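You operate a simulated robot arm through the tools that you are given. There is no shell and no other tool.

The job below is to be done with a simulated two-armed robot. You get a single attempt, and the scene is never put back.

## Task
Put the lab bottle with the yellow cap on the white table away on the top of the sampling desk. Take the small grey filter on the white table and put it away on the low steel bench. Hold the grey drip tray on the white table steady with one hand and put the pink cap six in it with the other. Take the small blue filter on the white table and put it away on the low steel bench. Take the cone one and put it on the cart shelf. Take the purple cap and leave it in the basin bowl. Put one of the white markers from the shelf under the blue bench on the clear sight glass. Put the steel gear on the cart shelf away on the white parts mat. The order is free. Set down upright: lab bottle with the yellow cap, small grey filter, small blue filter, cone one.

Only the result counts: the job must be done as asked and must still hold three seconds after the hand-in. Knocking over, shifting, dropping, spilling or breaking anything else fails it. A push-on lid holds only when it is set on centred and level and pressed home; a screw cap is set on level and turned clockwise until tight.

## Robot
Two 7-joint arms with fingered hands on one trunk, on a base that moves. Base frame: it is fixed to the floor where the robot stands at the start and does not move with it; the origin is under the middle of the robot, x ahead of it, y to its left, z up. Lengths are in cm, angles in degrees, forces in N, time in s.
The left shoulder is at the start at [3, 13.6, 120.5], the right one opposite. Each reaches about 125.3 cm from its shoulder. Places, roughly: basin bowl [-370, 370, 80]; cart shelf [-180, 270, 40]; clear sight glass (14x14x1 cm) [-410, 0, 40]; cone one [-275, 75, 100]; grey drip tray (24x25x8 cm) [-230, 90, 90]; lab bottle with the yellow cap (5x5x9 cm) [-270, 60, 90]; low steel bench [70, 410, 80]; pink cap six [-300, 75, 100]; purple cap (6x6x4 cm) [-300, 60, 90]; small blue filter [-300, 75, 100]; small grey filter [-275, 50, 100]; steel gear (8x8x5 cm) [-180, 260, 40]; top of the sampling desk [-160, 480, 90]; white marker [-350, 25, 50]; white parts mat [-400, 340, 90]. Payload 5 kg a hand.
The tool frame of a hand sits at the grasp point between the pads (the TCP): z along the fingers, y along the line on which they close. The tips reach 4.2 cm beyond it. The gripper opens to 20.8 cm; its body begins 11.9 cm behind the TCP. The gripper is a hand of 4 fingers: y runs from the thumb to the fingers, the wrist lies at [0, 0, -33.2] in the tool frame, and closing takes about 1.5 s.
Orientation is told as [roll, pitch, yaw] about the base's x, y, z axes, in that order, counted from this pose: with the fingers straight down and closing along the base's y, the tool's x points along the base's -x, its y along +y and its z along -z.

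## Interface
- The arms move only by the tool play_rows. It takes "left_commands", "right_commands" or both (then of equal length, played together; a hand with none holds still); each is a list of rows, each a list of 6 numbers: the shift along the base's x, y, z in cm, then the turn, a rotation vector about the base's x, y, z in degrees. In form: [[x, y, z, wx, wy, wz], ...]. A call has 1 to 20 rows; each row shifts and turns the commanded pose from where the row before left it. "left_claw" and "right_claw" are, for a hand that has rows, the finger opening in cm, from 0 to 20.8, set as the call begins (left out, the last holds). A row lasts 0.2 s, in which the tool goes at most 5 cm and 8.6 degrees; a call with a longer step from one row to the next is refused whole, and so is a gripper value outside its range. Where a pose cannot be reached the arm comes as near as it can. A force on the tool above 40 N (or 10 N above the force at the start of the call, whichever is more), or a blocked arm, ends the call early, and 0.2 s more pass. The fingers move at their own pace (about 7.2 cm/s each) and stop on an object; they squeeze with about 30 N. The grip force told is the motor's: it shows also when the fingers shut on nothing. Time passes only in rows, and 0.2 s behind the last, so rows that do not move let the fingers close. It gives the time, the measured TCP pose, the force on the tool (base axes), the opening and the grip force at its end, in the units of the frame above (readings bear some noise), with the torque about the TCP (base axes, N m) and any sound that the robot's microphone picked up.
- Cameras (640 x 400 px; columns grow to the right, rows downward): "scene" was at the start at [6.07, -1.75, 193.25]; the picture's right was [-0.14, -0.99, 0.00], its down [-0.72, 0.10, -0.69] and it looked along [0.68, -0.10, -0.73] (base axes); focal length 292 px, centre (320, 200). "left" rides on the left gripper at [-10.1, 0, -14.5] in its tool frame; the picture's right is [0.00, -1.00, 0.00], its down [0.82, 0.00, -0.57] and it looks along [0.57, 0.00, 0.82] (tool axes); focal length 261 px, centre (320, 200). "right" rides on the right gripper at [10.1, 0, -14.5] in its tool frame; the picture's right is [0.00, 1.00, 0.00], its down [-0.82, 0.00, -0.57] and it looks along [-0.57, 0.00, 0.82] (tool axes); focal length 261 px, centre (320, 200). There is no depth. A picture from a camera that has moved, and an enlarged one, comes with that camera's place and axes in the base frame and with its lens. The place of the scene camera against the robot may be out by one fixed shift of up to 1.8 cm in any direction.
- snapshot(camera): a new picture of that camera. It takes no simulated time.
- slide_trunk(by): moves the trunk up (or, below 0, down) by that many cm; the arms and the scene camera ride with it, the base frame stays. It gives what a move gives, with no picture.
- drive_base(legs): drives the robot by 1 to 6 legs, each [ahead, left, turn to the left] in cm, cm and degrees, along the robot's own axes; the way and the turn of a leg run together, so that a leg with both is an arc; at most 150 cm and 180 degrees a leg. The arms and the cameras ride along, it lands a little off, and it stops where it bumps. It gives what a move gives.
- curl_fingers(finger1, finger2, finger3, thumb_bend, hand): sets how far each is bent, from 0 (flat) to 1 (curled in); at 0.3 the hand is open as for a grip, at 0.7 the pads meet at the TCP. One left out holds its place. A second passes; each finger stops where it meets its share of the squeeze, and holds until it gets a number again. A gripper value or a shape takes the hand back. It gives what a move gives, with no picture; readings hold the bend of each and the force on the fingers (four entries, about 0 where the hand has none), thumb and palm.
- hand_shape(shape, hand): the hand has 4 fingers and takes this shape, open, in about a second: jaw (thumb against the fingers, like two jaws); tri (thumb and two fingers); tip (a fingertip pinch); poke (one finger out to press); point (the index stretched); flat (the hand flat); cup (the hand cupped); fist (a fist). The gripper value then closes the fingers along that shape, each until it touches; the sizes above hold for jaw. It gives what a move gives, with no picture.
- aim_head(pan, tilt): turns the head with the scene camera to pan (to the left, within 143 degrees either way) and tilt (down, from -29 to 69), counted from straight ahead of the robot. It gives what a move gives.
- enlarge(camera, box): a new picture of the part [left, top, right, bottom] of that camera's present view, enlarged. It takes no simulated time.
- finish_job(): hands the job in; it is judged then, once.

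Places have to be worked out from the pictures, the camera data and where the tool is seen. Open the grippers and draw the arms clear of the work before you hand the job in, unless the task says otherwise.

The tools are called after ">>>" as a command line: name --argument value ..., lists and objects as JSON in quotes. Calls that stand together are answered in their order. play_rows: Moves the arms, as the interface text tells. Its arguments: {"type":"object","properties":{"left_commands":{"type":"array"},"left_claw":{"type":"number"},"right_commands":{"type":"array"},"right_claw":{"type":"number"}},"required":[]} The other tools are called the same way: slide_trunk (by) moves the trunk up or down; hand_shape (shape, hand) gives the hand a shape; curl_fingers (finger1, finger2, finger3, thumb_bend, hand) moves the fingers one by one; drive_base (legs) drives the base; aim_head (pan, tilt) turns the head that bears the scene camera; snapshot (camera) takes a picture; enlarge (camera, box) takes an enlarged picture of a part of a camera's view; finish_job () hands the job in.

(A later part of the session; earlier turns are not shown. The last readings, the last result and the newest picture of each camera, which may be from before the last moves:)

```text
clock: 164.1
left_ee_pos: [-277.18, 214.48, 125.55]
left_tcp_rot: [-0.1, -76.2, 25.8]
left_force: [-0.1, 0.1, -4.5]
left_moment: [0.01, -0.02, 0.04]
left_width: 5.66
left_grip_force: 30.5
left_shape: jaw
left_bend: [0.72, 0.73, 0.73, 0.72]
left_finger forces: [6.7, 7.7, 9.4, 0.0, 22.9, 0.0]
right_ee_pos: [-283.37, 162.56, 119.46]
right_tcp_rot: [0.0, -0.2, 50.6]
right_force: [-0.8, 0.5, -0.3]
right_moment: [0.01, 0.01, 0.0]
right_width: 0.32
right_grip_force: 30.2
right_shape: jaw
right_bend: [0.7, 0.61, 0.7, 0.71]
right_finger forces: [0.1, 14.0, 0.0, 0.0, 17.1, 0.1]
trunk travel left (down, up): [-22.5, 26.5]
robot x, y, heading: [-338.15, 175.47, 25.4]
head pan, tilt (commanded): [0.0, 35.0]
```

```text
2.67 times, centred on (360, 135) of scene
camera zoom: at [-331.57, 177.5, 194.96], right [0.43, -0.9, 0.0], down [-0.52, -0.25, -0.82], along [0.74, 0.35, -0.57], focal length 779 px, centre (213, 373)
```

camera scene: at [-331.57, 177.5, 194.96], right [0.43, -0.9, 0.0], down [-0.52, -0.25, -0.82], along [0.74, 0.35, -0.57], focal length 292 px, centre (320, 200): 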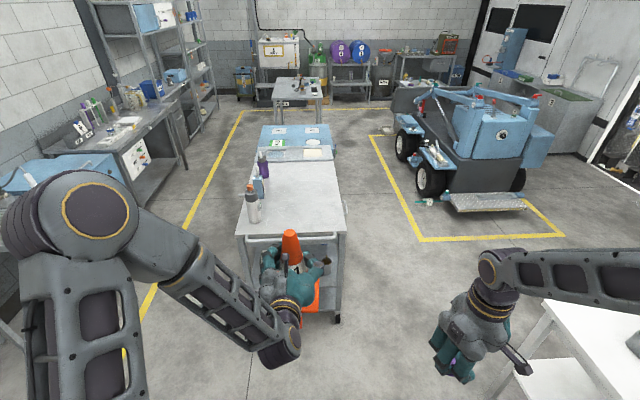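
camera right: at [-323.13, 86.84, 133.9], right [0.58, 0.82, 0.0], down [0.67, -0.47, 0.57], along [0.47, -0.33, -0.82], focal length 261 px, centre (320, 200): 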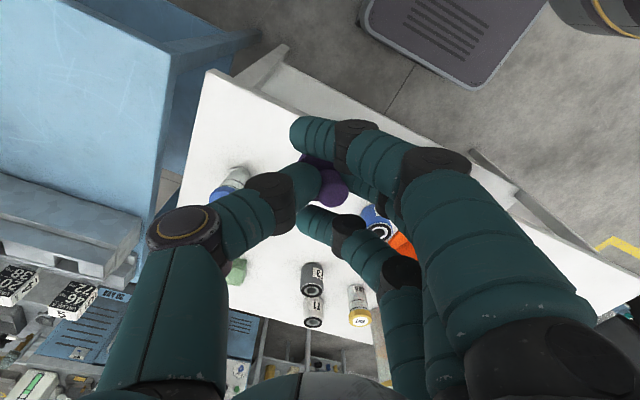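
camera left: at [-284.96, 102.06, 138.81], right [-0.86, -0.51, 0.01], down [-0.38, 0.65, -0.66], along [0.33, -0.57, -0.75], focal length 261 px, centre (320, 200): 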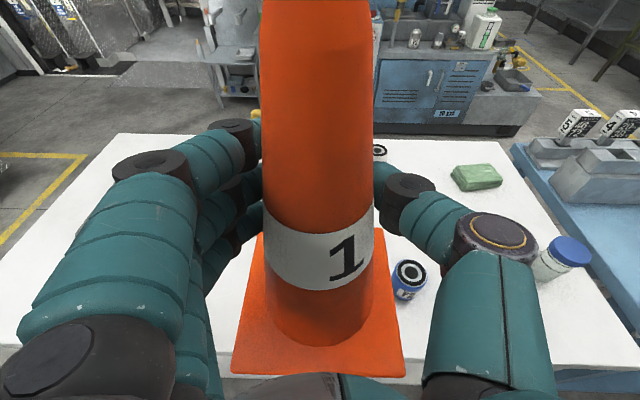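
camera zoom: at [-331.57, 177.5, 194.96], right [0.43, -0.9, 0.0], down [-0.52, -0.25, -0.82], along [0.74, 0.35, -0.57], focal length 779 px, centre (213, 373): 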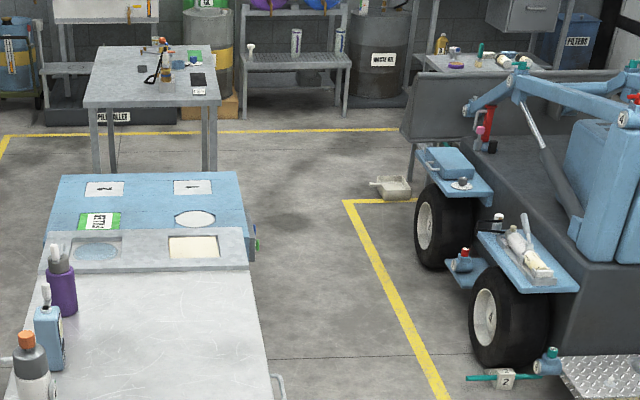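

The cart's left end is straight ahead, 62 cm wide. The cone blocks my view of the shelf, so I move the left hand aside and look.

>>> play_rows --left_commands '[[-1.88, 3.95, 0, 0, 0, 0], [-1.88, 3.95, 0, 0, 0, 0], [-1.88, 3.95, 0, 0, 0, 0], [-1.88, 3.95, 0, 0, 0, 0], [-1.88, 3.95, 0, 0, 0, 0], [-1.88, 3.95, 0, 0, 0, 0], [-1.88, 3.95, 0, 0, 0, 0], [0, 0, 0, 0, 0, 0]]'

>>> slide_trunk --by -15

>>> enlarge --camera "scene" --box '[220, 160, 400, 320]'

>>> snapshot --camera "scene"

```text
clock: 165.8
left_ee_pos: [-290.08, 241.85, 125.39]
left_tcp_rot: [0.0, -76.1, 25.6]
left_force: [0.6, -0.3, -4.6]
left_moment: [0.0, 0.04, 0.07]
left_width: 5.59
left_grip_force: 29.8
left_shape: jaw
left_bend: [0.72, 0.73, 0.73, 0.72]
left_finger forces: [6.5, 8.0, 9.4, 0.0, 23.0, 0.0]
right_ee_pos: [-283.37, 162.56, 119.56]
right_tcp_rot: [0.0, -0.3, 50.6]
right_force: [-0.6, -0.5, -0.9]
right_moment: [0.08, 0.06, -0.01]
right_width: 0.29
right_grip_force: 30.3
right_shape: jaw
right_bend: [0.7, 0.61, 0.7, 0.71]
right_finger forces: [0.1, 14.0, 0.0, 0.0, 17.1, 0.0]
trunk travel left (down, up): [-22.5, 26.5]
robot x, y, heading: [-338.16, 175.8, 25.6]
head pan, tilt (commanded): [0.0, 35.0]
```

```text
clock: 167.6
left_ee_pos: [-290.14, 241.93, 110.51]
left_tcp_rot: [0.0, -76.0, 25.8]
left_force: [0.4, 1.2, -4.1]
left_moment: [-0.03, 0.02, 0.03]
left_width: 5.62
left_grip_force: 30.0
left_shape: jaw
left_bend: [0.72, 0.73, 0.73, 0.72]
left_finger forces: [6.5, 8.0, 9.5, 0.0, 22.9, 0.1]
right_ee_pos: [-283.38, 162.71, 104.57]
right_tcp_rot: [0.0, -0.2, 50.5]
right_force: [0.8, 0.3, 0.5]
right_moment: [0.02, -0.04, 0.01]
right_width: 0.3
right_grip_force: 30.0
right_shape: jaw
right_bend: [0.7, 0.61, 0.7, 0.71]
right_finger forces: [0.0, 14.0, 0.0, 0.0, 17.1, 0.0]
trunk travel left (down, up): [-7.5, 41.5]
robot x, y, heading: [-337.88, 175.73, 25.8]
head pan, tilt (commanded): [0.0, 35.0]
```

```text
2.50 times, centred on (310, 240) of scene
camera zoom: at [-331.61, 177.51, 179.99], right [0.43, -0.9, 0.0], down [-0.52, -0.25, -0.82], along [0.74, 0.35, -0.57], focal length 731 px, centre (345, 100)
```

zoom: 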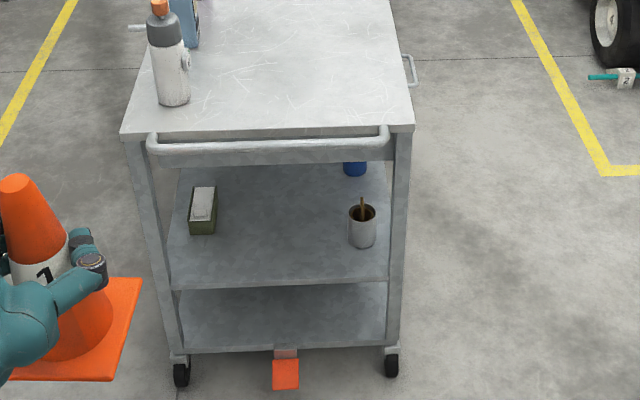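

```text
taken
camera scene: at [-331.61, 177.51, 179.99], right [0.43, -0.9, 0.0], down [-0.52, -0.25, -0.82], along [0.74, 0.35, -0.57], focal length 292 px, centre (320, 200)
```

scene: 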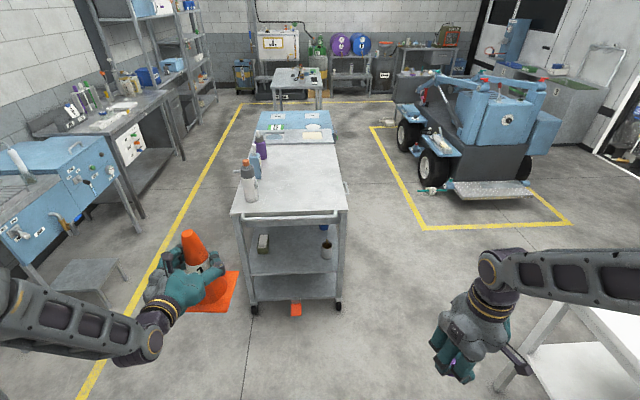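

The shelf's left end has a free gap ~35 cm wide between the green box and the cup; opening from z≈39 to z≈76. I lower the trunk and bring the cone down to shelf height in front of the robot.

>>> slide_trunk --by -7.4

>>> play_rows --left_commands '[[1.21, -1.54, -3.7, 0, 0, 0], [1.21, -1.54, -3.7, 0, 0, 0], [1.21, -1.54, -3.7, 0, 0, 0], [1.21, -1.54, -3.7, 0, 0, 0], [1.21, -1.54, -3.7, 0, 0, 0], [1.21, -1.54, -3.7, 0, 0, 0], [1.21, -1.54, -3.7, 0, 0, 0], [1.21, -1.54, -3.7, 0, 0, 0], [1.21, -1.54, -3.7, 0, 0, 0], [1.21, -1.54, -3.7, 0, 0, 0], [1.21, -1.54, -3.7, 0, 0, 0], [1.21, -1.54, -3.7, 0, 0, 0], [0, 0, 0, 0, 0, 0]]'

>>> snapshot --camera "scene"

>>> snapshot --camera "left"

```text
clock: 168.7
left_ee_pos: [-290.2, 241.88, 103.2]
left_tcp_rot: [-0.1, -76.1, 25.8]
left_force: [0.4, 0.2, -4.0]
left_moment: [-0.03, 0.03, 0.0]
left_width: 5.63
left_grip_force: 30.0
left_shape: jaw
left_bend: [0.72, 0.73, 0.73, 0.72]
left_finger forces: [6.6, 8.0, 9.5, 0.1, 22.9, 0.1]
right_ee_pos: [-283.43, 162.72, 97.14]
right_tcp_rot: [-0.1, -0.1, 50.5]
right_force: [0.5, 0.2, -1.0]
right_moment: [0.01, -0.02, 0.02]
right_width: 0.29
right_grip_force: 30.2
right_shape: jaw
right_bend: [0.7, 0.61, 0.7, 0.71]
right_finger forces: [0.0, 14.0, 0.1, 0.1, 17.2, 0.0]
trunk travel left (down, up): [-0.1, 48.9]
robot x, y, heading: [-338.22, 175.59, 25.4]
head pan, tilt (commanded): [0.0, 35.0]
```

```text
clock: 171.5
left_ee_pos: [-275.82, 223.59, 58.65]
left_tcp_rot: [0.0, -76.1, 25.9]
left_force: [0.1, 0.3, -4.0]
left_moment: [-0.03, -0.03, -0.01]
left_width: 5.6
left_grip_force: 30.0
left_shape: jaw
left_bend: [0.72, 0.73, 0.73, 0.72]
left_finger forces: [6.5, 7.3, 9.4, 0.1, 22.1, 0.0]
right_ee_pos: [-283.44, 162.62, 97.12]
right_tcp_rot: [-0.1, -0.2, 50.4]
right_force: [0.3, 0.1, -0.6]
right_moment: [-0.02, -0.01, 0.01]
right_width: 0.28
right_grip_force: 29.9
right_shape: jaw
right_bend: [0.7, 0.61, 0.7, 0.71]
right_finger forces: [0.0, 14.0, 0.1, 0.0, 17.3, 0.1]
trunk travel left (down, up): [-0.1, 48.9]
robot x, y, heading: [-338.07, 175.73, 25.4]
head pan, tilt (commanded): [0.0, 35.0]
```

```text
taken
camera scene: at [-331.61, 177.51, 172.57], right [0.43, -0.9, 0.0], down [-0.52, -0.25, -0.82], along [0.74, 0.35, -0.57], focal length 292 px, centre (320, 200)
```

scene: 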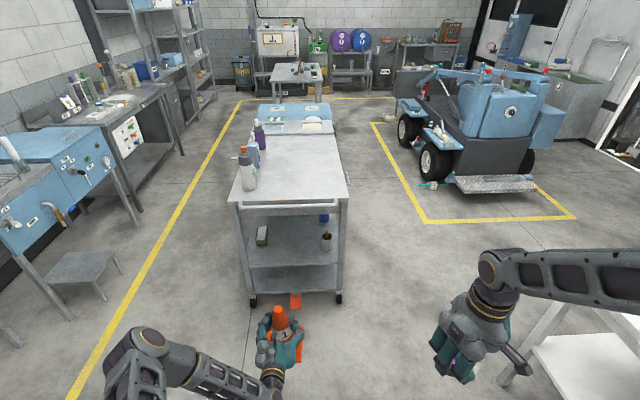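

```text
taken
camera left: at [-286.25, 218.6, 71.93], right [0.44, -0.9, 0.01], down [-0.68, -0.33, -0.66], along [0.59, 0.28, -0.75], focal length 261 px, centre (320, 200)
```

left: 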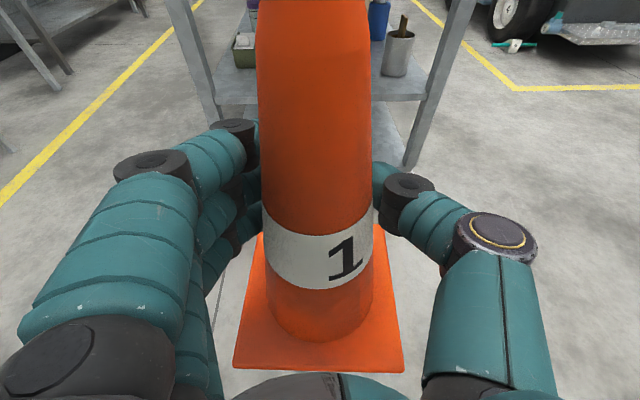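

Both cameras agree on the cup's place, so the shelf geometry is sound. Target spot for the cone is straight ahead; I drive 38 cm forward.

>>> drive_base --legs '[[38, 0, 0]]'

>>> snapshot --camera "left"

>>> enlarge --camera "scene" --box '[220, 200, 420, 400]'

```text
clock: 173.9
left_ee_pos: [-242.12, 239.73, 58.56]
left_tcp_rot: [0.0, -76.0, 25.8]
left_force: [1.2, 0.5, -4.5]
left_moment: [0.05, -0.02, 0.02]
left_width: 5.63
left_grip_force: 29.6
left_shape: jaw
left_bend: [0.72, 0.73, 0.73, 0.72]
left_finger forces: [6.6, 7.5, 9.5, 0.0, 22.1, 0.0]
right_ee_pos: [-249.61, 178.92, 97.07]
right_tcp_rot: [0.0, -0.2, 50.5]
right_force: [0.3, 1.2, -0.5]
right_moment: [-0.03, 0.08, 0.0]
right_width: 0.33
right_grip_force: 30.7
right_shape: jaw
right_bend: [0.7, 0.61, 0.7, 0.71]
right_finger forces: [0.0, 14.1, 0.0, 0.0, 17.2, 0.0]
trunk travel left (down, up): [-0.1, 48.9]
robot x, y, heading: [-304.35, 191.95, 25.6]
head pan, tilt (commanded): [0.0, 35.0]
```

```text
taken
camera left: at [-252.41, 234.76, 71.89], right [0.43, -0.9, 0.01], down [-0.68, -0.33, -0.66], along [0.59, 0.28, -0.75], focal length 261 px, centre (320, 200)
```

left: 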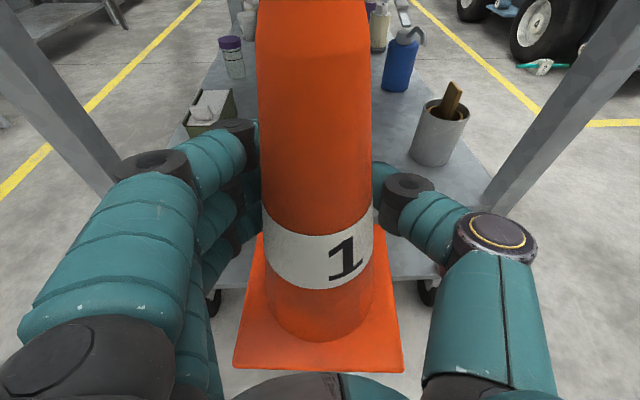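

```text
2.00 times, centred on (320, 300) of scene
camera zoom: at [-297.7, 193.7, 172.55], right [0.43, -0.9, 0.0], down [-0.52, -0.25, -0.82], along [0.74, 0.35, -0.57], focal length 585 px, centre (320, 0)
```

zoom: 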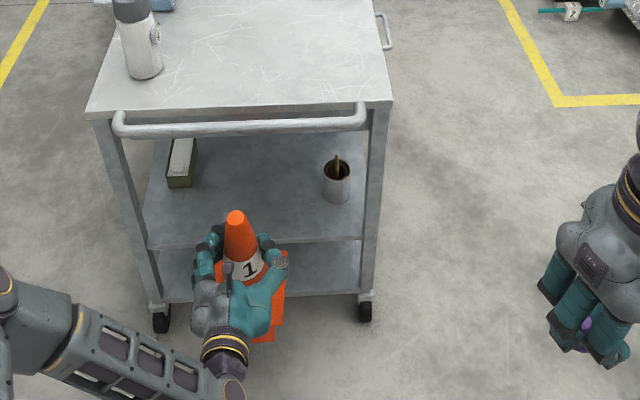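

The way in is clear: I insert the cone with the arm, half first.

>>> play_rows --left_commands '[[1.75, 0.84, 0.4, 0, 0, 0], [3.15, 1.52, 0.3, 0, 0, 0], [3.15, 1.52, 0, 0, 0, 0], [3.15, 1.52, 0, 0, 0, 0], [1.4, 0.68, 0, 0, 0, 0], [0, 0, 0, 0, 0, 0]]'

>>> enlarge --camera "scene" --box '[220, 200, 420, 400]'

>>> snapshot --camera "left"

```text
clock: 175.3
left_ee_pos: [-229.38, 245.76, 59.22]
left_tcp_rot: [-0.2, -76.0, 25.8]
left_force: [0.2, -0.8, -4.4]
left_moment: [-0.01, 0.05, -0.01]
left_width: 5.61
left_grip_force: 30.3
left_shape: jaw
left_bend: [0.72, 0.73, 0.73, 0.72]
left_finger forces: [6.5, 7.3, 9.5, 0.0, 21.9, 0.1]
right_ee_pos: [-249.61, 178.76, 97.11]
right_tcp_rot: [-0.2, -0.3, 50.5]
right_force: [-0.4, 0.5, -0.9]
right_moment: [-0.02, -0.01, 0.01]
right_width: 0.29
right_grip_force: 30.0
right_shape: jaw
right_bend: [0.7, 0.61, 0.7, 0.71]
right_finger forces: [0.0, 13.9, 0.0, 0.1, 17.2, 0.0]
trunk travel left (down, up): [-0.1, 48.9]
robot x, y, heading: [-304.5, 191.41, 25.6]
head pan, tilt (commanded): [0.0, 35.0]
```

```text
2.00 times, centred on (320, 300) of scene
camera zoom: at [-297.8, 193.66, 172.56], right [0.43, -0.9, 0.0], down [-0.52, -0.25, -0.82], along [0.74, 0.35, -0.57], focal length 585 px, centre (320, 0)
```

zoom: 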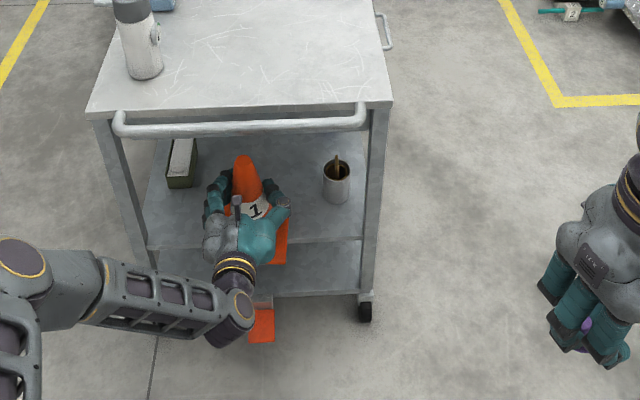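

```text
taken
camera left: at [-239.88, 240.77, 72.36], right [0.43, -0.9, 0.01], down [-0.68, -0.33, -0.66], along [0.59, 0.28, -0.75], focal length 261 px, centre (320, 200)
```

left: 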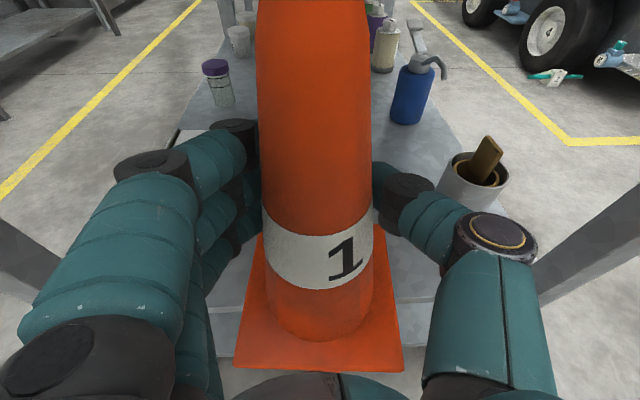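

Half way in with ample clearance above (7 cm) and beside; I go the remaining 13 cm.

>>> play_rows --left_commands '[[2.7, 1.3, 0, 0, 0, 0], [3.15, 1.52, 0, 0, 0, 0], [3.15, 1.52, 0, 0, 0, 0], [2.7, 1.3, 0, 0, 0, 0], [0, 0, 0, 0, 0, 0]]'

>>> enlarge --camera "scene" --box '[220, 200, 420, 400]'

>>> snapshot --camera "left"

```text
clock: 176.5
left_ee_pos: [-217.59, 251.44, 59.21]
left_tcp_rot: [-0.2, -76.1, 25.8]
left_force: [-0.3, -0.4, -3.2]
left_moment: [-0.05, 0.06, -0.03]
left_width: 5.6
left_grip_force: 30.2
left_shape: jaw
left_bend: [0.72, 0.73, 0.73, 0.72]
left_finger forces: [6.4, 7.2, 9.5, 0.0, 21.8, 0.1]
right_ee_pos: [-249.62, 178.83, 97.13]
right_tcp_rot: [-0.1, -0.2, 50.5]
right_force: [0.7, 0.2, -0.5]
right_moment: [0.0, 0.0, 0.03]
right_width: 0.29
right_grip_force: 30.1
right_shape: jaw
right_bend: [0.7, 0.61, 0.7, 0.71]
right_finger forces: [0.0, 14.0, 0.0, 0.0, 17.2, 0.1]
trunk travel left (down, up): [-0.1, 48.9]
robot x, y, heading: [-304.37, 191.71, 25.5]
head pan, tilt (commanded): [0.0, 35.0]
```

```text
2.00 times, centred on (320, 300) of scene
camera zoom: at [-297.8, 193.65, 172.57], right [0.43, -0.9, 0.0], down [-0.52, -0.25, -0.82], along [0.74, 0.35, -0.57], focal length 585 px, centre (320, 0)
```

zoom: 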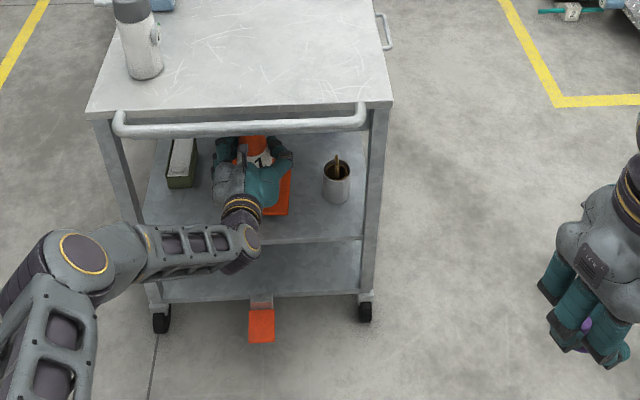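

```text
taken
camera left: at [-228.06, 246.46, 72.5], right [0.44, -0.9, 0.01], down [-0.68, -0.33, -0.66], along [0.59, 0.28, -0.75], focal length 261 px, centre (320, 200)
```

left: 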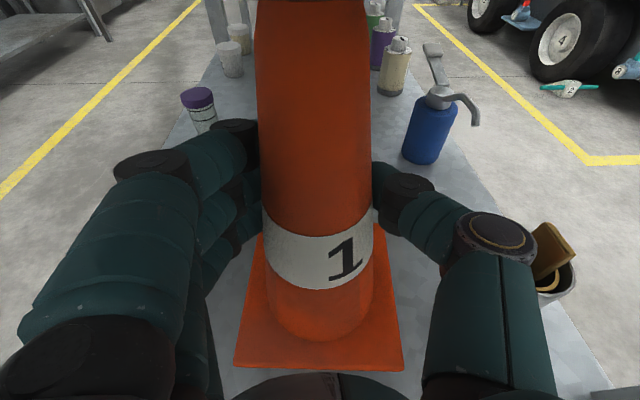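

Cone is 3–4 cm inside the shelf edge with space all around. I lower it gently onto the shelf.

>>> play_rows --left_commands '[[0, 0, -1, 0, 0, 0], [0, 0, -0.7, 0, 0, 0], [0, 0, -0.4, 0, 0, 0], [0, 0, -0.3, 0, 0, 0], [0, 0, 0, 0, 0, 0]]'

```text
clock: 177.7
left_ee_pos: [-217.71, 251.48, 56.98]
left_tcp_rot: [-0.1, -76.1, 25.9]
left_force: [3.0, -1.5, 5.1]
left_moment: [0.17, 0.61, 0.05]
left_width: 5.54
left_grip_force: 29.6
left_shape: jaw
left_bend: [0.72, 0.73, 0.74, 0.72]
left_finger forces: [10.4, 7.8, 11.5, 0.0, 21.5, 0.1]
right_ee_pos: [-249.6, 178.7, 97.09]
right_tcp_rot: [-0.1, -0.1, 50.5]
right_force: [0.6, -0.3, -1.3]
right_moment: [-0.01, 0.01, 0.01]
right_width: 0.3
right_grip_force: 29.9
right_shape: jaw
right_bend: [0.7, 0.61, 0.7, 0.71]
right_finger forces: [0.0, 13.9, 0.0, 0.0, 17.3, 0.1]
trunk travel left (down, up): [-0.1, 48.9]
robot x, y, heading: [-304.55, 192.03, 25.5]
head pan, tilt (commanded): [0.0, 35.0]
```

The cone rests on the shelf (5 N upward). I open the hand and check before withdrawing.

>>> play_rows --left_commands '[[0, 0, 0, 0, 0, 0], [0, 0, 0, 0, 0, 0], [0, 0, 0, 0, 0, 0], [0, 0, 0, 0, 0, 0], [0, 0, 0, 0, 0, 0], [0, 0, 0, 0, 0, 0]]' --left_claw 14

>>> snapshot --camera "left"

```text
clock: 179.1
left_ee_pos: [-217.84, 251.55, 56.91]
left_tcp_rot: [-0.1, -76.1, 25.8]
left_force: [0.3, 0.5, 0.4]
left_moment: [-0.01, 0.02, 0.01]
left_width: 13.91
left_grip_force: 0.2
left_shape: jaw
left_bend: [0.29, 0.29, 0.29, 0.61]
left_finger forces: [0.1, 0.0, 0.0, 0.1, 0.0, 0.1]
right_ee_pos: [-249.75, 178.85, 97.21]
right_tcp_rot: [-0.1, -0.2, 50.5]
right_force: [-0.6, -0.1, 0.1]
right_moment: [0.0, -0.02, 0.03]
right_width: 0.31
right_grip_force: 30.1
right_shape: jaw
right_bend: [0.7, 0.61, 0.7, 0.71]
right_finger forces: [0.0, 14.0, 0.0, 0.0, 17.2, 0.0]
trunk travel left (down, up): [-0.1, 48.9]
robot x, y, heading: [-304.74, 191.7, 25.3]
head pan, tilt (commanded): [0.0, 35.0]
```

```text
taken
camera left: at [-228.22, 246.48, 70.16], right [0.43, -0.9, 0.01], down [-0.68, -0.33, -0.66], along [0.59, 0.28, -0.75], focal length 261 px, centre (320, 200)
```

left: 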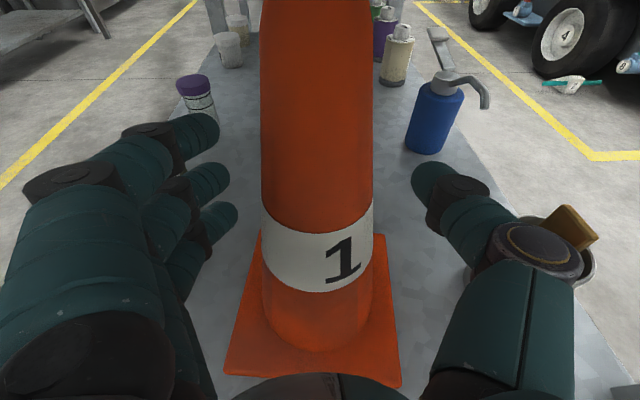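

Cone stands free. I withdraw the hand straight back.

>>> play_rows --left_commands '[[-1.8, -0.87, 0, 0, 0, 0], [-3.6, -1.74, 0, 0, 0, 0], [-3.78, -1.83, 0, 0, 0, 0], [-3.78, -1.83, 0, 0, 0, 0], [-3.78, -1.83, 0, 0, 0, 0], [-3.78, -1.83, 0, 0, 0, 0], [-3.78, -1.83, 0, 0, 0, 0], [0, 0, 0, 0, 0, 0]]'

>>> snapshot --camera "left"

>>> enlarge --camera "scene" --box '[220, 200, 420, 400]'

```text
clock: 180.9
left_ee_pos: [-242.07, 239.71, 56.98]
left_tcp_rot: [-0.1, -76.1, 25.8]
left_force: [0.0, -0.6, 0.4]
left_moment: [0.01, 0.03, 0.0]
left_width: 13.94
left_grip_force: 0.1
left_shape: jaw
left_bend: [0.29, 0.29, 0.29, 0.61]
left_finger forces: [0.0, 0.0, 0.0, 0.1, 0.1, 0.0]
right_ee_pos: [-249.53, 178.84, 97.03]
right_tcp_rot: [-0.2, -0.3, 50.5]
right_force: [-0.4, 0.1, -0.6]
right_moment: [0.01, -0.01, -0.02]
right_width: 0.34
right_grip_force: 29.7
right_shape: jaw
right_bend: [0.7, 0.61, 0.7, 0.71]
right_finger forces: [0.0, 14.0, 0.0, 0.0, 17.2, 0.0]
trunk travel left (down, up): [-0.1, 48.9]
robot x, y, heading: [-304.3, 192.01, 25.4]
head pan, tilt (commanded): [0.0, 35.0]
```

```text
taken
camera left: at [-252.47, 234.6, 70.19], right [0.44, -0.9, 0.0], down [-0.68, -0.33, -0.66], along [0.59, 0.28, -0.75], focal length 261 px, centre (320, 200)
```

left: 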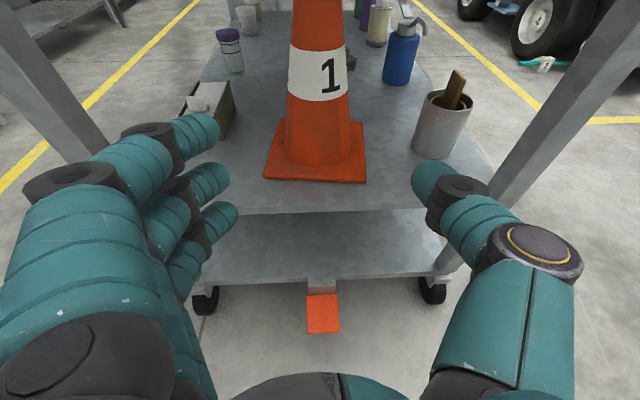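

```text
2.00 times, centred on (320, 300) of scene
camera zoom: at [-297.82, 193.64, 172.56], right [0.43, -0.9, 0.0], down [-0.52, -0.25, -0.82], along [0.74, 0.35, -0.57], focal length 585 px, centre (320, 0)
```

zoom: 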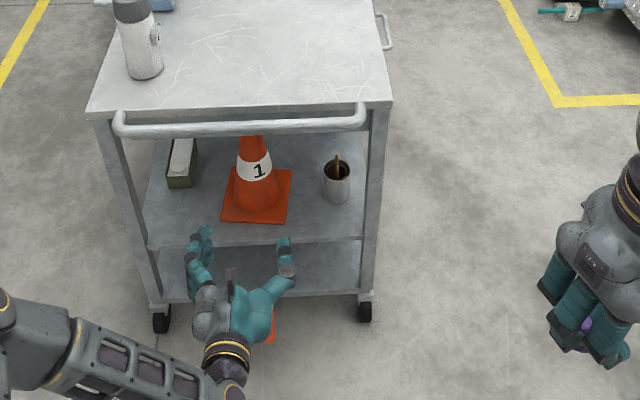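

The cone stands upright on the cart shelf. The steel gear lies behind a row of bottles and should be reached from the cart's near side, so I raise the trunk and tuck the left arm again for driving.

>>> slide_trunk --by 22.4

>>> play_rows --left_commands '[[-2.86, 0.19, 3.6, -3.27, 6.86, 0], [-2.86, 0.19, 3.6, -3.27, 6.86, 0], [-2.86, 0.19, 3.6, -3.27, 6.86, 0], [-2.86, 0.19, 3.6, -3.27, 6.86, 0], [-2.86, 0.19, 3.6, -3.27, 6.86, 0], [-2.86, 0.19, 3.6, -3.27, 6.86, 0], [-2.86, 0.19, 3.6, -3.27, 6.86, 0], [-2.86, 0.19, 3.6, -3.27, 6.86, 0], [-2.86, 0.19, 3.6, -3.27, 6.86, 0], [-2.86, 0.19, 3.6, -3.27, 6.86, 0], [0, 0, 0, 0, 0, 0]]'

>>> snapshot --camera "scene"

```text
clock: 183.3
left_ee_pos: [-241.96, 239.64, 79.36]
left_tcp_rot: [0.0, -76.1, 25.8]
left_force: [-1.7, -0.3, 0.2]
left_moment: [-0.01, -0.02, 0.02]
left_width: 13.98
left_grip_force: 0.0
left_shape: jaw
left_bend: [0.29, 0.29, 0.29, 0.61]
left_finger forces: [0.1, 0.0, 0.1, 0.1, 0.0, 0.0]
right_ee_pos: [-249.48, 178.78, 119.52]
right_tcp_rot: [-0.1, -0.1, 50.4]
right_force: [0.1, -0.5, -0.5]
right_moment: [-0.01, -0.04, 0.01]
right_width: 0.34
right_grip_force: 29.6
right_shape: jaw
right_bend: [0.7, 0.61, 0.7, 0.71]
right_finger forces: [0.1, 14.1, 0.1, 0.0, 17.3, 0.1]
trunk travel left (down, up): [-22.5, 26.5]
robot x, y, heading: [-304.29, 191.65, 25.7]
head pan, tilt (commanded): [0.0, 35.0]
```

```text
clock: 185.1
left_ee_pos: [-264.72, 247.42, 107.4]
left_tcp_rot: [6.0, -22.2, 22.9]
left_force: [4.5, -1.9, 1.8]
left_moment: [0.31, 0.48, 0.17]
left_width: 13.99
left_grip_force: 0.0
left_shape: jaw
left_bend: [0.29, 0.29, 0.29, 0.61]
left_finger forces: [0.1, 0.0, 0.0, 0.0, 0.0, 0.0]
right_ee_pos: [-249.47, 178.39, 119.41]
right_tcp_rot: [0.0, -0.2, 50.4]
right_force: [-0.5, -0.3, -0.8]
right_moment: [0.06, -0.04, -0.02]
right_width: 0.28
right_grip_force: 30.4
right_shape: jaw
right_bend: [0.7, 0.61, 0.7, 0.71]
right_finger forces: [0.1, 14.2, 0.0, 0.0, 17.3, 0.0]
trunk travel left (down, up): [-22.5, 26.5]
robot x, y, heading: [-304.05, 191.44, 25.4]
head pan, tilt (commanded): [0.0, 35.0]
stopped in row 9 (left hand): the force on the tool passed its limit at 73 N (the readings are from after the stop); the commanded pose is now the measured one
```

```text
taken
camera scene: at [-297.66, 193.35, 194.94], right [0.43, -0.9, 0.0], down [-0.52, -0.25, -0.82], along [0.74, 0.35, -0.57], focal length 292 px, centre (320, 200)
```

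scene: 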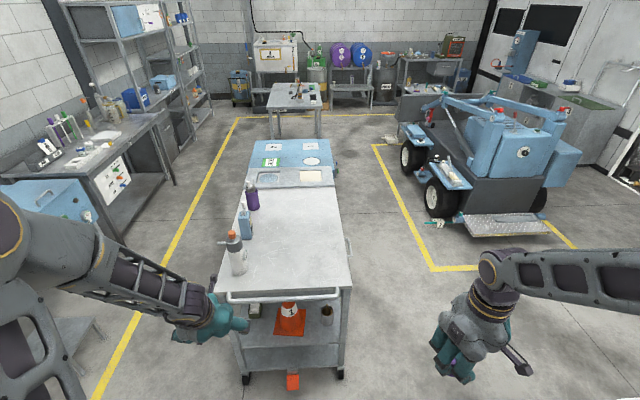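

The move stopped on a force spike though nothing was near (the hand is 24 cm from the cart) – likely the wrist whipping. I finish the turn slowly.

>>> play_rows --left_commands '[[-0.5, 0, 0.8, -1.6, 3.4, 0.3], [-0.5, 0, 0.8, -1.6, 3.4, 0.3], [-0.5, 0, 0.8, -1.6, 3.4, 0.3], [-0.5, 0, 0.8, -1.6, 3.4, 0.3], [-0.5, 0, 0.8, -1.6, 3.4, 0.3], [-0.5, 0, 0.8, -1.6, 3.4, 0.3], [0, 0, 0, 0, 0, 0]]'

>>> snapshot --camera "scene"

```text
clock: 186.7
left_ee_pos: [-267.42, 248.08, 111.42]
left_tcp_rot: [6.5, -2.9, 24.6]
left_force: [-0.1, 0.1, 0.1]
left_moment: [0.02, 0.01, -0.02]
left_width: 14.0
left_grip_force: 0.1
left_shape: jaw
left_bend: [0.29, 0.29, 0.29, 0.61]
left_finger forces: [0.1, 0.1, 0.0, 0.1, 0.0, 0.0]
left hand out of reach, approached as far as the arm can: row 1, 2
right_ee_pos: [-249.66, 178.47, 119.58]
right_tcp_rot: [-0.1, -0.2, 50.3]
right_force: [-0.1, 0.6, -0.2]
right_moment: [-0.01, 0.03, -0.01]
right_width: 0.28
right_grip_force: 30.4
right_shape: jaw
right_bend: [0.7, 0.61, 0.7, 0.71]
right_finger forces: [0.0, 14.3, 0.0, 0.0, 17.5, 0.0]
trunk travel left (down, up): [-22.5, 26.5]
robot x, y, heading: [-304.12, 191.79, 25.3]
head pan, tilt (commanded): [0.0, 35.0]
```

```text
taken
camera scene: at [-297.85, 193.57, 194.97], right [0.43, -0.9, 0.0], down [-0.52, -0.25, -0.82], along [0.74, 0.35, -0.57], focal length 292 px, centre (320, 200)
```

scene: 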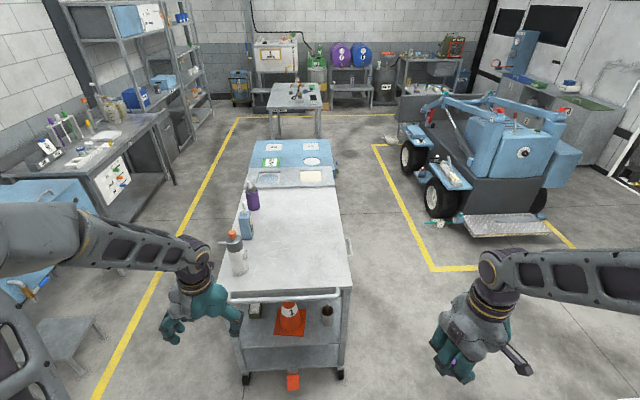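

>>> play_rows --left_commands '[[-2.57, -2.33, 0.5, -2.4, -0.1, 0.3], [-2.57, -2.33, 0.5, -2.4, -0.1, 0.3], [-2.57, -2.33, 0.5, -2.4, -0.1, 0.3], [0, 0, 0, 0, 0, 0]]'

>>> aim_head --pan 80 --tilt 25

>>> snapshot --camera "scene"

>>> enlarge --camera "scene" --box '[160, 100, 480, 300]'

```text
clock: 187.7
left_ee_pos: [-275.08, 241.1, 113.01]
left_tcp_rot: [-0.2, -0.1, 25.7]
left_force: [0.1, 0.1, -0.1]
left_moment: [0.0, 0.07, 0.02]
left_width: 14.0
left_grip_force: 0.1
left_shape: jaw
left_bend: [0.29, 0.29, 0.29, 0.61]
left_finger forces: [0.1, 0.0, 0.0, 0.0, 0.0, 0.1]
right_ee_pos: [-249.45, 178.65, 119.52]
right_tcp_rot: [-0.1, -0.1, 50.4]
right_force: [1.1, 0.6, -1.0]
right_moment: [-0.06, 0.1, 0.0]
right_width: 0.3
right_grip_force: 29.7
right_shape: jaw
right_bend: [0.7, 0.61, 0.7, 0.71]
right_finger forces: [0.1, 14.3, 0.0, 0.1, 17.4, 0.0]
trunk travel left (down, up): [-22.5, 26.5]
robot x, y, heading: [-304.04, 191.43, 25.4]
head pan, tilt (commanded): [0.0, 35.0]
```

```text
clock: 189.2
left_ee_pos: [-275.11, 241.21, 113.03]
left_tcp_rot: [-0.1, -0.1, 25.8]
left_force: [0.0, 0.0, 0.3]
left_moment: [-0.02, -0.01, -0.01]
left_width: 13.97
left_grip_force: 0.1
left_shape: jaw
left_bend: [0.29, 0.29, 0.29, 0.61]
left_finger forces: [0.0, 0.0, 0.0, 0.1, 0.0, 0.0]
right_ee_pos: [-249.54, 178.58, 119.63]
right_tcp_rot: [-0.1, -0.1, 50.4]
right_force: [-0.6, 0.0, -0.4]
right_moment: [0.02, -0.02, -0.01]
right_width: 0.29
right_grip_force: 29.8
right_shape: jaw
right_bend: [0.7, 0.61, 0.7, 0.71]
right_finger forces: [0.0, 14.2, 0.0, 0.1, 17.4, 0.1]
trunk travel left (down, up): [-22.5, 26.5]
robot x, y, heading: [-304.24, 191.83, 25.7]
head pan, tilt (commanded): [80.0, 25.0]
```

```text
taken
camera scene: at [-308.23, 198.69, 196.54], right [0.96, 0.27, 0.0], down [0.11, -0.41, -0.91], along [-0.24, 0.87, -0.42], focal length 292 px, centre (320, 200)
```

scene: 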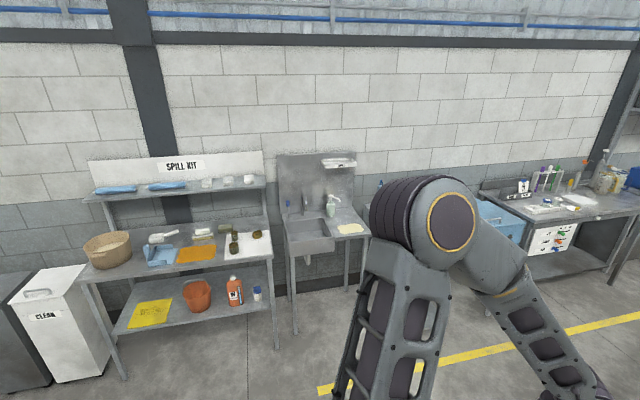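

```text
2.00 times, centred on (320, 200) of scene
camera zoom: at [-308.23, 198.69, 196.54], right [0.96, 0.27, 0.0], down [0.11, -0.41, -0.91], along [-0.24, 0.87, -0.42], focal length 585 px, centre (320, 200)
```

zoom: 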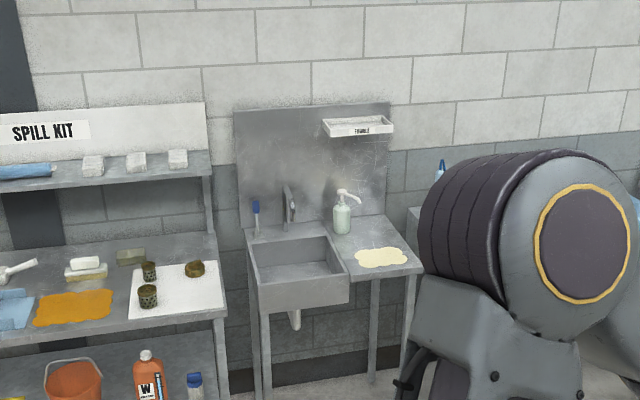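

I now see the sink (basin) and the white parts mat on the spill-kit bench next to it. First the gear: I turn and drive back through the gap to the cart's near side.

>>> drive_base --legs '[[0, 0, -85.6]]'

>>> drive_base --legs '[[49, 21, 0]]'

```text
clock: 193.3
left_ee_pos: [-252.81, 166.58, 112.99]
left_tcp_rot: [-0.2, -0.1, -59.9]
left_force: [-0.1, 0.1, 1.1]
left_moment: [0.03, 0.0, -0.01]
left_width: 14.0
left_grip_force: 0.0
left_shape: jaw
left_bend: [0.29, 0.29, 0.29, 0.61]
left_finger forces: [0.1, 0.1, 0.1, 0.0, 0.0, 0.1]
right_ee_pos: [-313.1, 136.36, 119.48]
right_tcp_rot: [-0.1, -0.1, -35.1]
right_force: [0.1, 0.3, 0.1]
right_moment: [-0.01, 0.01, -0.01]
right_width: 0.25
right_grip_force: 29.9
right_shape: jaw
right_bend: [0.7, 0.61, 0.7, 0.71]
right_finger forces: [0.0, 13.5, 0.0, 0.0, 16.7, 0.0]
trunk travel left (down, up): [-22.5, 26.5]
robot x, y, heading: [-304.5, 191.75, -60.1]
head pan, tilt (commanded): [80.0, 25.0]
```

```text
clock: 196.4
left_ee_pos: [-210.09, 133.91, 112.89]
left_tcp_rot: [-0.2, -0.1, -60.0]
left_force: [0.0, 0.0, 0.7]
left_moment: [0.05, 0.06, 0.04]
left_width: 14.01
left_grip_force: 0.1
left_shape: jaw
left_bend: [0.29, 0.29, 0.29, 0.61]
left_finger forces: [0.0, 0.0, 0.0, 0.1, 0.0, 0.1]
right_ee_pos: [-270.54, 103.81, 119.47]
right_tcp_rot: [-0.1, -0.2, -35.3]
right_force: [-0.1, -1.4, -0.6]
right_moment: [0.03, 0.05, -0.02]
right_width: 0.29
right_grip_force: 29.8
right_shape: jaw
right_bend: [0.7, 0.61, 0.7, 0.71]
right_finger forces: [0.0, 13.5, 0.1, 0.0, 16.7, 0.0]
trunk travel left (down, up): [-22.5, 26.5]
robot x, y, heading: [-261.21, 159.15, -60.3]
head pan, tilt (commanded): [80.0, 25.0]
```

>>> drive_base --legs '[[10, 45, 0], [26, 30, 0], [52, 8, 0]]'

>>> drive_base --legs '[[0, 0, -180]]'

>>> aim_head --pan 0 --tilt 35

>>> snapshot --camera "scene"

>>> enlarge --camera "scene" --box '[220, 100, 460, 250]'

```text
clock: 203.9
left_ee_pos: [-93.56, 100.04, 112.89]
left_tcp_rot: [-0.2, -0.2, -59.4]
left_force: [0.0, -0.2, 0.4]
left_moment: [0.03, 0.05, 0.01]
left_width: 13.99
left_grip_force: 0.0
left_shape: jaw
left_bend: [0.29, 0.29, 0.29, 0.61]
left_finger forces: [0.0, 0.0, 0.1, 0.0, 0.0, 0.0]
right_ee_pos: [-153.78, 69.44, 119.52]
right_tcp_rot: [-0.2, -0.2, -34.9]
right_force: [-0.1, -0.6, 0.3]
right_moment: [0.04, 0.04, -0.02]
right_width: 0.28
right_grip_force: 30.1
right_shape: jaw
right_bend: [0.7, 0.61, 0.7, 0.71]
right_finger forces: [0.0, 13.6, 0.0, 0.0, 16.7, 0.0]
trunk travel left (down, up): [-22.5, 26.5]
robot x, y, heading: [-145.2, 125.26, -60.0]
head pan, tilt (commanded): [80.0, 25.0]
```

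```text
clock: 211.6
left_ee_pos: [-197.55, 148.39, 112.97]
left_tcp_rot: [-0.2, -0.1, 121.9]
left_force: [0.1, -0.4, 0.4]
left_moment: [0.0, 0.01, -0.01]
left_width: 13.96
left_grip_force: 0.1
left_shape: jaw
left_bend: [0.29, 0.29, 0.29, 0.61]
left_finger forces: [0.0, 0.0, 0.1, 0.0, 0.1, 0.0]
right_ee_pos: [-138.13, 180.6, 119.42]
right_tcp_rot: [-0.1, -0.1, 146.7]
right_force: [-0.8, -0.6, 0.0]
right_moment: [-0.01, 0.02, -0.02]
right_width: 0.27
right_grip_force: 29.4
right_shape: jaw
right_bend: [0.7, 0.61, 0.7, 0.72]
right_finger forces: [0.0, 12.8, 0.1, 0.0, 15.7, 0.1]
trunk travel left (down, up): [-22.5, 26.5]
robot x, y, heading: [-145.55, 124.7, 121.5]
head pan, tilt (commanded): [80.0, 25.0]
```

```text
clock: 213.1
left_ee_pos: [-197.53, 148.45, 112.92]
left_tcp_rot: [-0.3, -0.1, 122.0]
left_force: [-0.6, 0.0, -0.1]
left_moment: [-0.02, -0.01, -0.01]
left_width: 13.97
left_grip_force: 0.0
left_shape: jaw
left_bend: [0.29, 0.29, 0.29, 0.61]
left_finger forces: [0.0, 0.0, 0.0, 0.1, 0.0, 0.0]
right_ee_pos: [-138.1, 180.55, 119.4]
right_tcp_rot: [-0.1, -0.2, 146.6]
right_force: [-0.2, -0.1, -0.5]
right_moment: [0.0, 0.03, -0.01]
right_width: 0.27
right_grip_force: 29.7
right_shape: jaw
right_bend: [0.7, 0.61, 0.7, 0.72]
right_finger forces: [0.0, 12.8, 0.0, 0.0, 15.7, 0.0]
trunk travel left (down, up): [-22.5, 26.5]
robot x, y, heading: [-145.35, 125.42, 121.6]
head pan, tilt (commanded): [0.0, 35.0]
```

```text
taken
camera scene: at [-147.24, 129.18, 194.97], right [0.85, 0.53, 0.0], down [0.3, -0.49, -0.82], along [-0.43, 0.7, -0.57], focal length 292 px, centre (320, 200)
```

scene: 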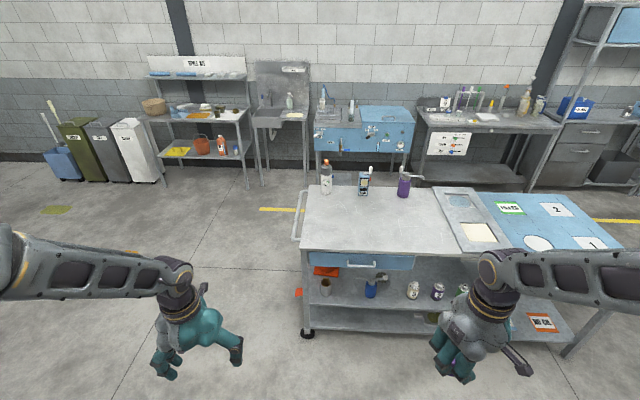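

```text
2.67 times, centred on (340, 175) of scene
camera zoom: at [-147.24, 129.18, 194.97], right [0.85, 0.53, 0.0], down [0.3, -0.49, -0.82], along [-0.43, 0.7, -0.57], focal length 779 px, centre (267, 267)
```

zoom: 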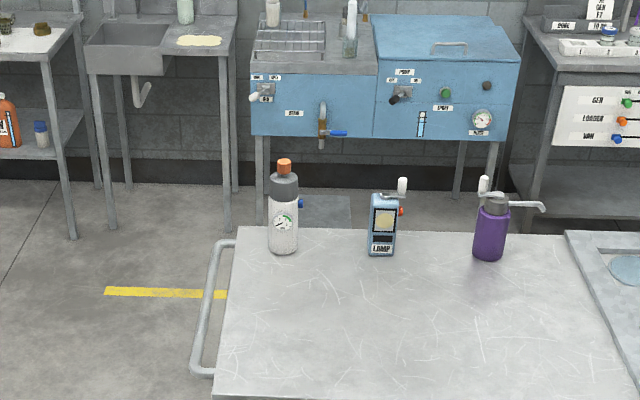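

I align squarely with the cart in front of the gear's place and lower the trunk to look under the drawer.

>>> drive_base --legs '[[0, -28, -6.1]]'

>>> slide_trunk --by -22

>>> snapshot --camera "scene"

>>> enlarge --camera "scene" --box '[200, 200, 440, 350]'

```text
clock: 215.1
left_ee_pos: [-170.06, 167.23, 112.95]
left_tcp_rot: [0.0, -0.1, 115.9]
left_force: [0.7, 1.1, 0.0]
left_moment: [-0.04, 0.13, 0.02]
left_width: 14.01
left_grip_force: 0.1
left_shape: jaw
left_bend: [0.29, 0.29, 0.29, 0.61]
left_finger forces: [0.1, 0.0, 0.0, 0.1, 0.0, 0.0]
right_ee_pos: [-107.82, 193.11, 119.42]
right_tcp_rot: [0.0, -0.2, 140.7]
right_force: [0.6, 0.8, -0.6]
right_moment: [-0.03, 0.12, -0.03]
right_width: 0.29
right_grip_force: 29.9
right_shape: jaw
right_bend: [0.7, 0.61, 0.7, 0.72]
right_finger forces: [0.1, 12.9, 0.0, 0.1, 15.8, 0.0]
trunk travel left (down, up): [-22.5, 26.5]
robot x, y, heading: [-120.72, 138.6, 115.7]
head pan, tilt (commanded): [0.0, 35.0]
```

```text
clock: 217.4
left_ee_pos: [-170.17, 167.16, 90.93]
left_tcp_rot: [-0.3, -0.2, 115.9]
left_force: [0.4, 0.6, 0.9]
left_moment: [0.0, 0.02, 0.03]
left_width: 14.0
left_grip_force: 0.1
left_shape: jaw
left_bend: [0.29, 0.29, 0.29, 0.61]
left_finger forces: [0.0, 0.0, 0.0, 0.0, 0.1, 0.0]
right_ee_pos: [-107.89, 192.98, 97.48]
right_tcp_rot: [-0.1, -0.2, 140.7]
right_force: [-0.2, 0.5, 0.3]
right_moment: [0.02, 0.02, 0.0]
right_width: 0.28
right_grip_force: 30.0
right_shape: jaw
right_bend: [0.7, 0.61, 0.7, 0.72]
right_finger forces: [0.0, 12.9, 0.1, 0.0, 15.8, 0.1]
trunk travel left (down, up): [-0.5, 48.5]
robot x, y, heading: [-120.82, 138.62, 115.7]
head pan, tilt (commanded): [0.0, 35.0]
```

```text
taken
camera scene: at [-122.09, 142.94, 172.99], right [0.9, 0.43, 0.0], down [0.25, -0.52, -0.82], along [-0.36, 0.74, -0.57], focal length 292 px, centre (320, 200)
```

scene: 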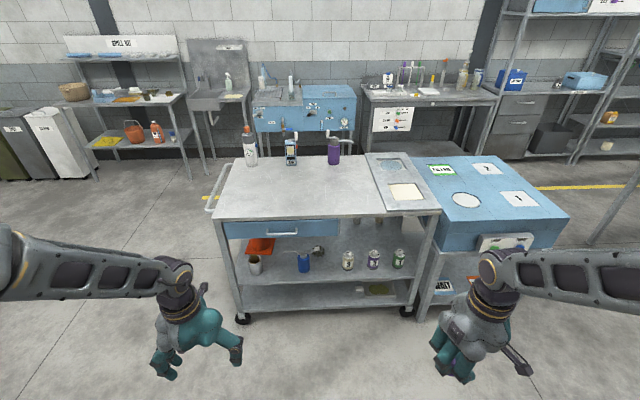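

```text
2.67 times, centred on (320, 275) of scene
camera zoom: at [-122.09, 142.94, 172.99], right [0.9, 0.43, 0.0], down [0.25, -0.52, -0.82], along [-0.36, 0.74, -0.57], focal length 779 px, centre (320, 0)
```

zoom: 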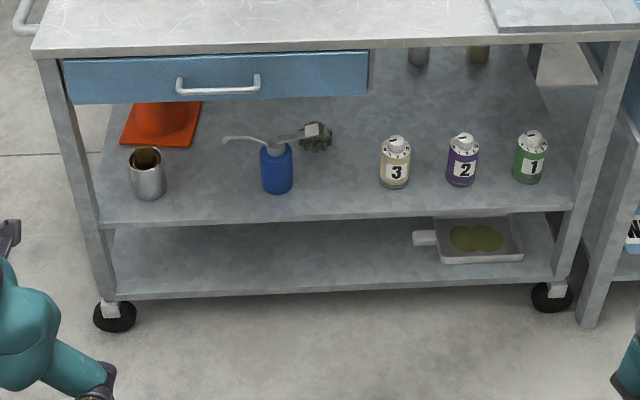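

The gear (at about (-179.2, 260.8)) lies 13 cm behind the gap between the pump bottle and bottle 3 (19 cm wide), with the drawer bottom at z≈76. I move the base so the left hand can come in from the right at an angle.

>>> drive_base --legs '[[0, -21.6, 0], [38, 0, 0]]'

>>> aim_head --pan 5 --tilt 45

>>> enlarge --camera "scene" --box '[200, 180, 440, 330]'

```text
clock: 221.1
left_ee_pos: [-166.66, 210.2, 90.89]
left_tcp_rot: [-0.2, -0.1, 115.9]
left_force: [-0.4, 0.6, -1.0]
left_moment: [-0.07, -0.05, 0.01]
left_width: 14.0
left_grip_force: 0.0
left_shape: jaw
left_bend: [0.29, 0.29, 0.29, 0.61]
left_finger forces: [0.0, 0.0, 0.0, 0.1, 0.0, 0.1]
right_ee_pos: [-104.35, 236.24, 97.43]
right_tcp_rot: [0.0, -0.1, 140.7]
right_force: [-0.4, -0.1, -0.4]
right_moment: [-0.04, -0.06, -0.03]
right_width: 0.25
right_grip_force: 30.1
right_shape: jaw
right_bend: [0.7, 0.61, 0.7, 0.72]
right_finger forces: [0.1, 13.0, 0.1, 0.0, 15.7, 0.0]
trunk travel left (down, up): [-0.5, 48.5]
robot x, y, heading: [-117.16, 181.69, 115.6]
head pan, tilt (commanded): [0.0, 35.0]
```

```text
clock: 221.8
left_ee_pos: [-166.73, 210.36, 90.78]
left_tcp_rot: [-0.2, -0.1, 115.9]
left_force: [-0.2, -0.1, -1.3]
left_moment: [-0.01, 0.0, 0.02]
left_width: 13.98
left_grip_force: 0.0
left_shape: jaw
left_bend: [0.29, 0.29, 0.29, 0.61]
left_finger forces: [0.0, 0.0, 0.0, 0.1, 0.0, 0.1]
right_ee_pos: [-104.4, 236.02, 97.46]
right_tcp_rot: [0.0, -0.2, 140.8]
right_force: [0.7, 0.5, 0.2]
right_moment: [0.0, 0.02, 0.02]
right_width: 0.27
right_grip_force: 30.2
right_shape: jaw
right_bend: [0.7, 0.61, 0.7, 0.72]
right_finger forces: [0.0, 13.0, 0.0, 0.0, 15.8, 0.0]
trunk travel left (down, up): [-0.5, 48.5]
robot x, y, heading: [-117.24, 181.8, 115.9]
head pan, tilt (commanded): [5.0, 45.0]
```

```text
2.67 times, centred on (320, 255) of scene
camera zoom: at [-118.98, 185.09, 171.49], right [0.86, 0.51, 0.0], down [0.36, -0.61, -0.71], along [-0.36, 0.61, -0.71], focal length 779 px, centre (320, 53)
```

zoom: 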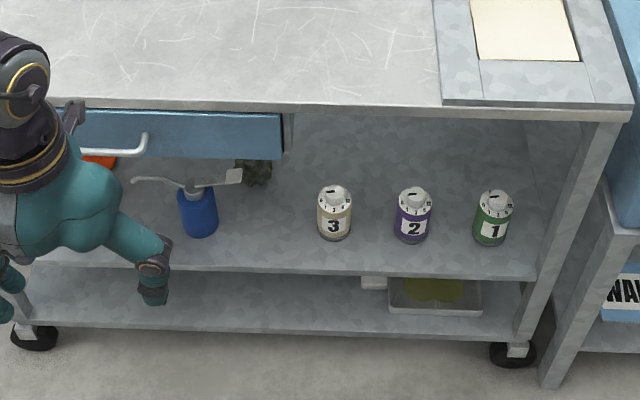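

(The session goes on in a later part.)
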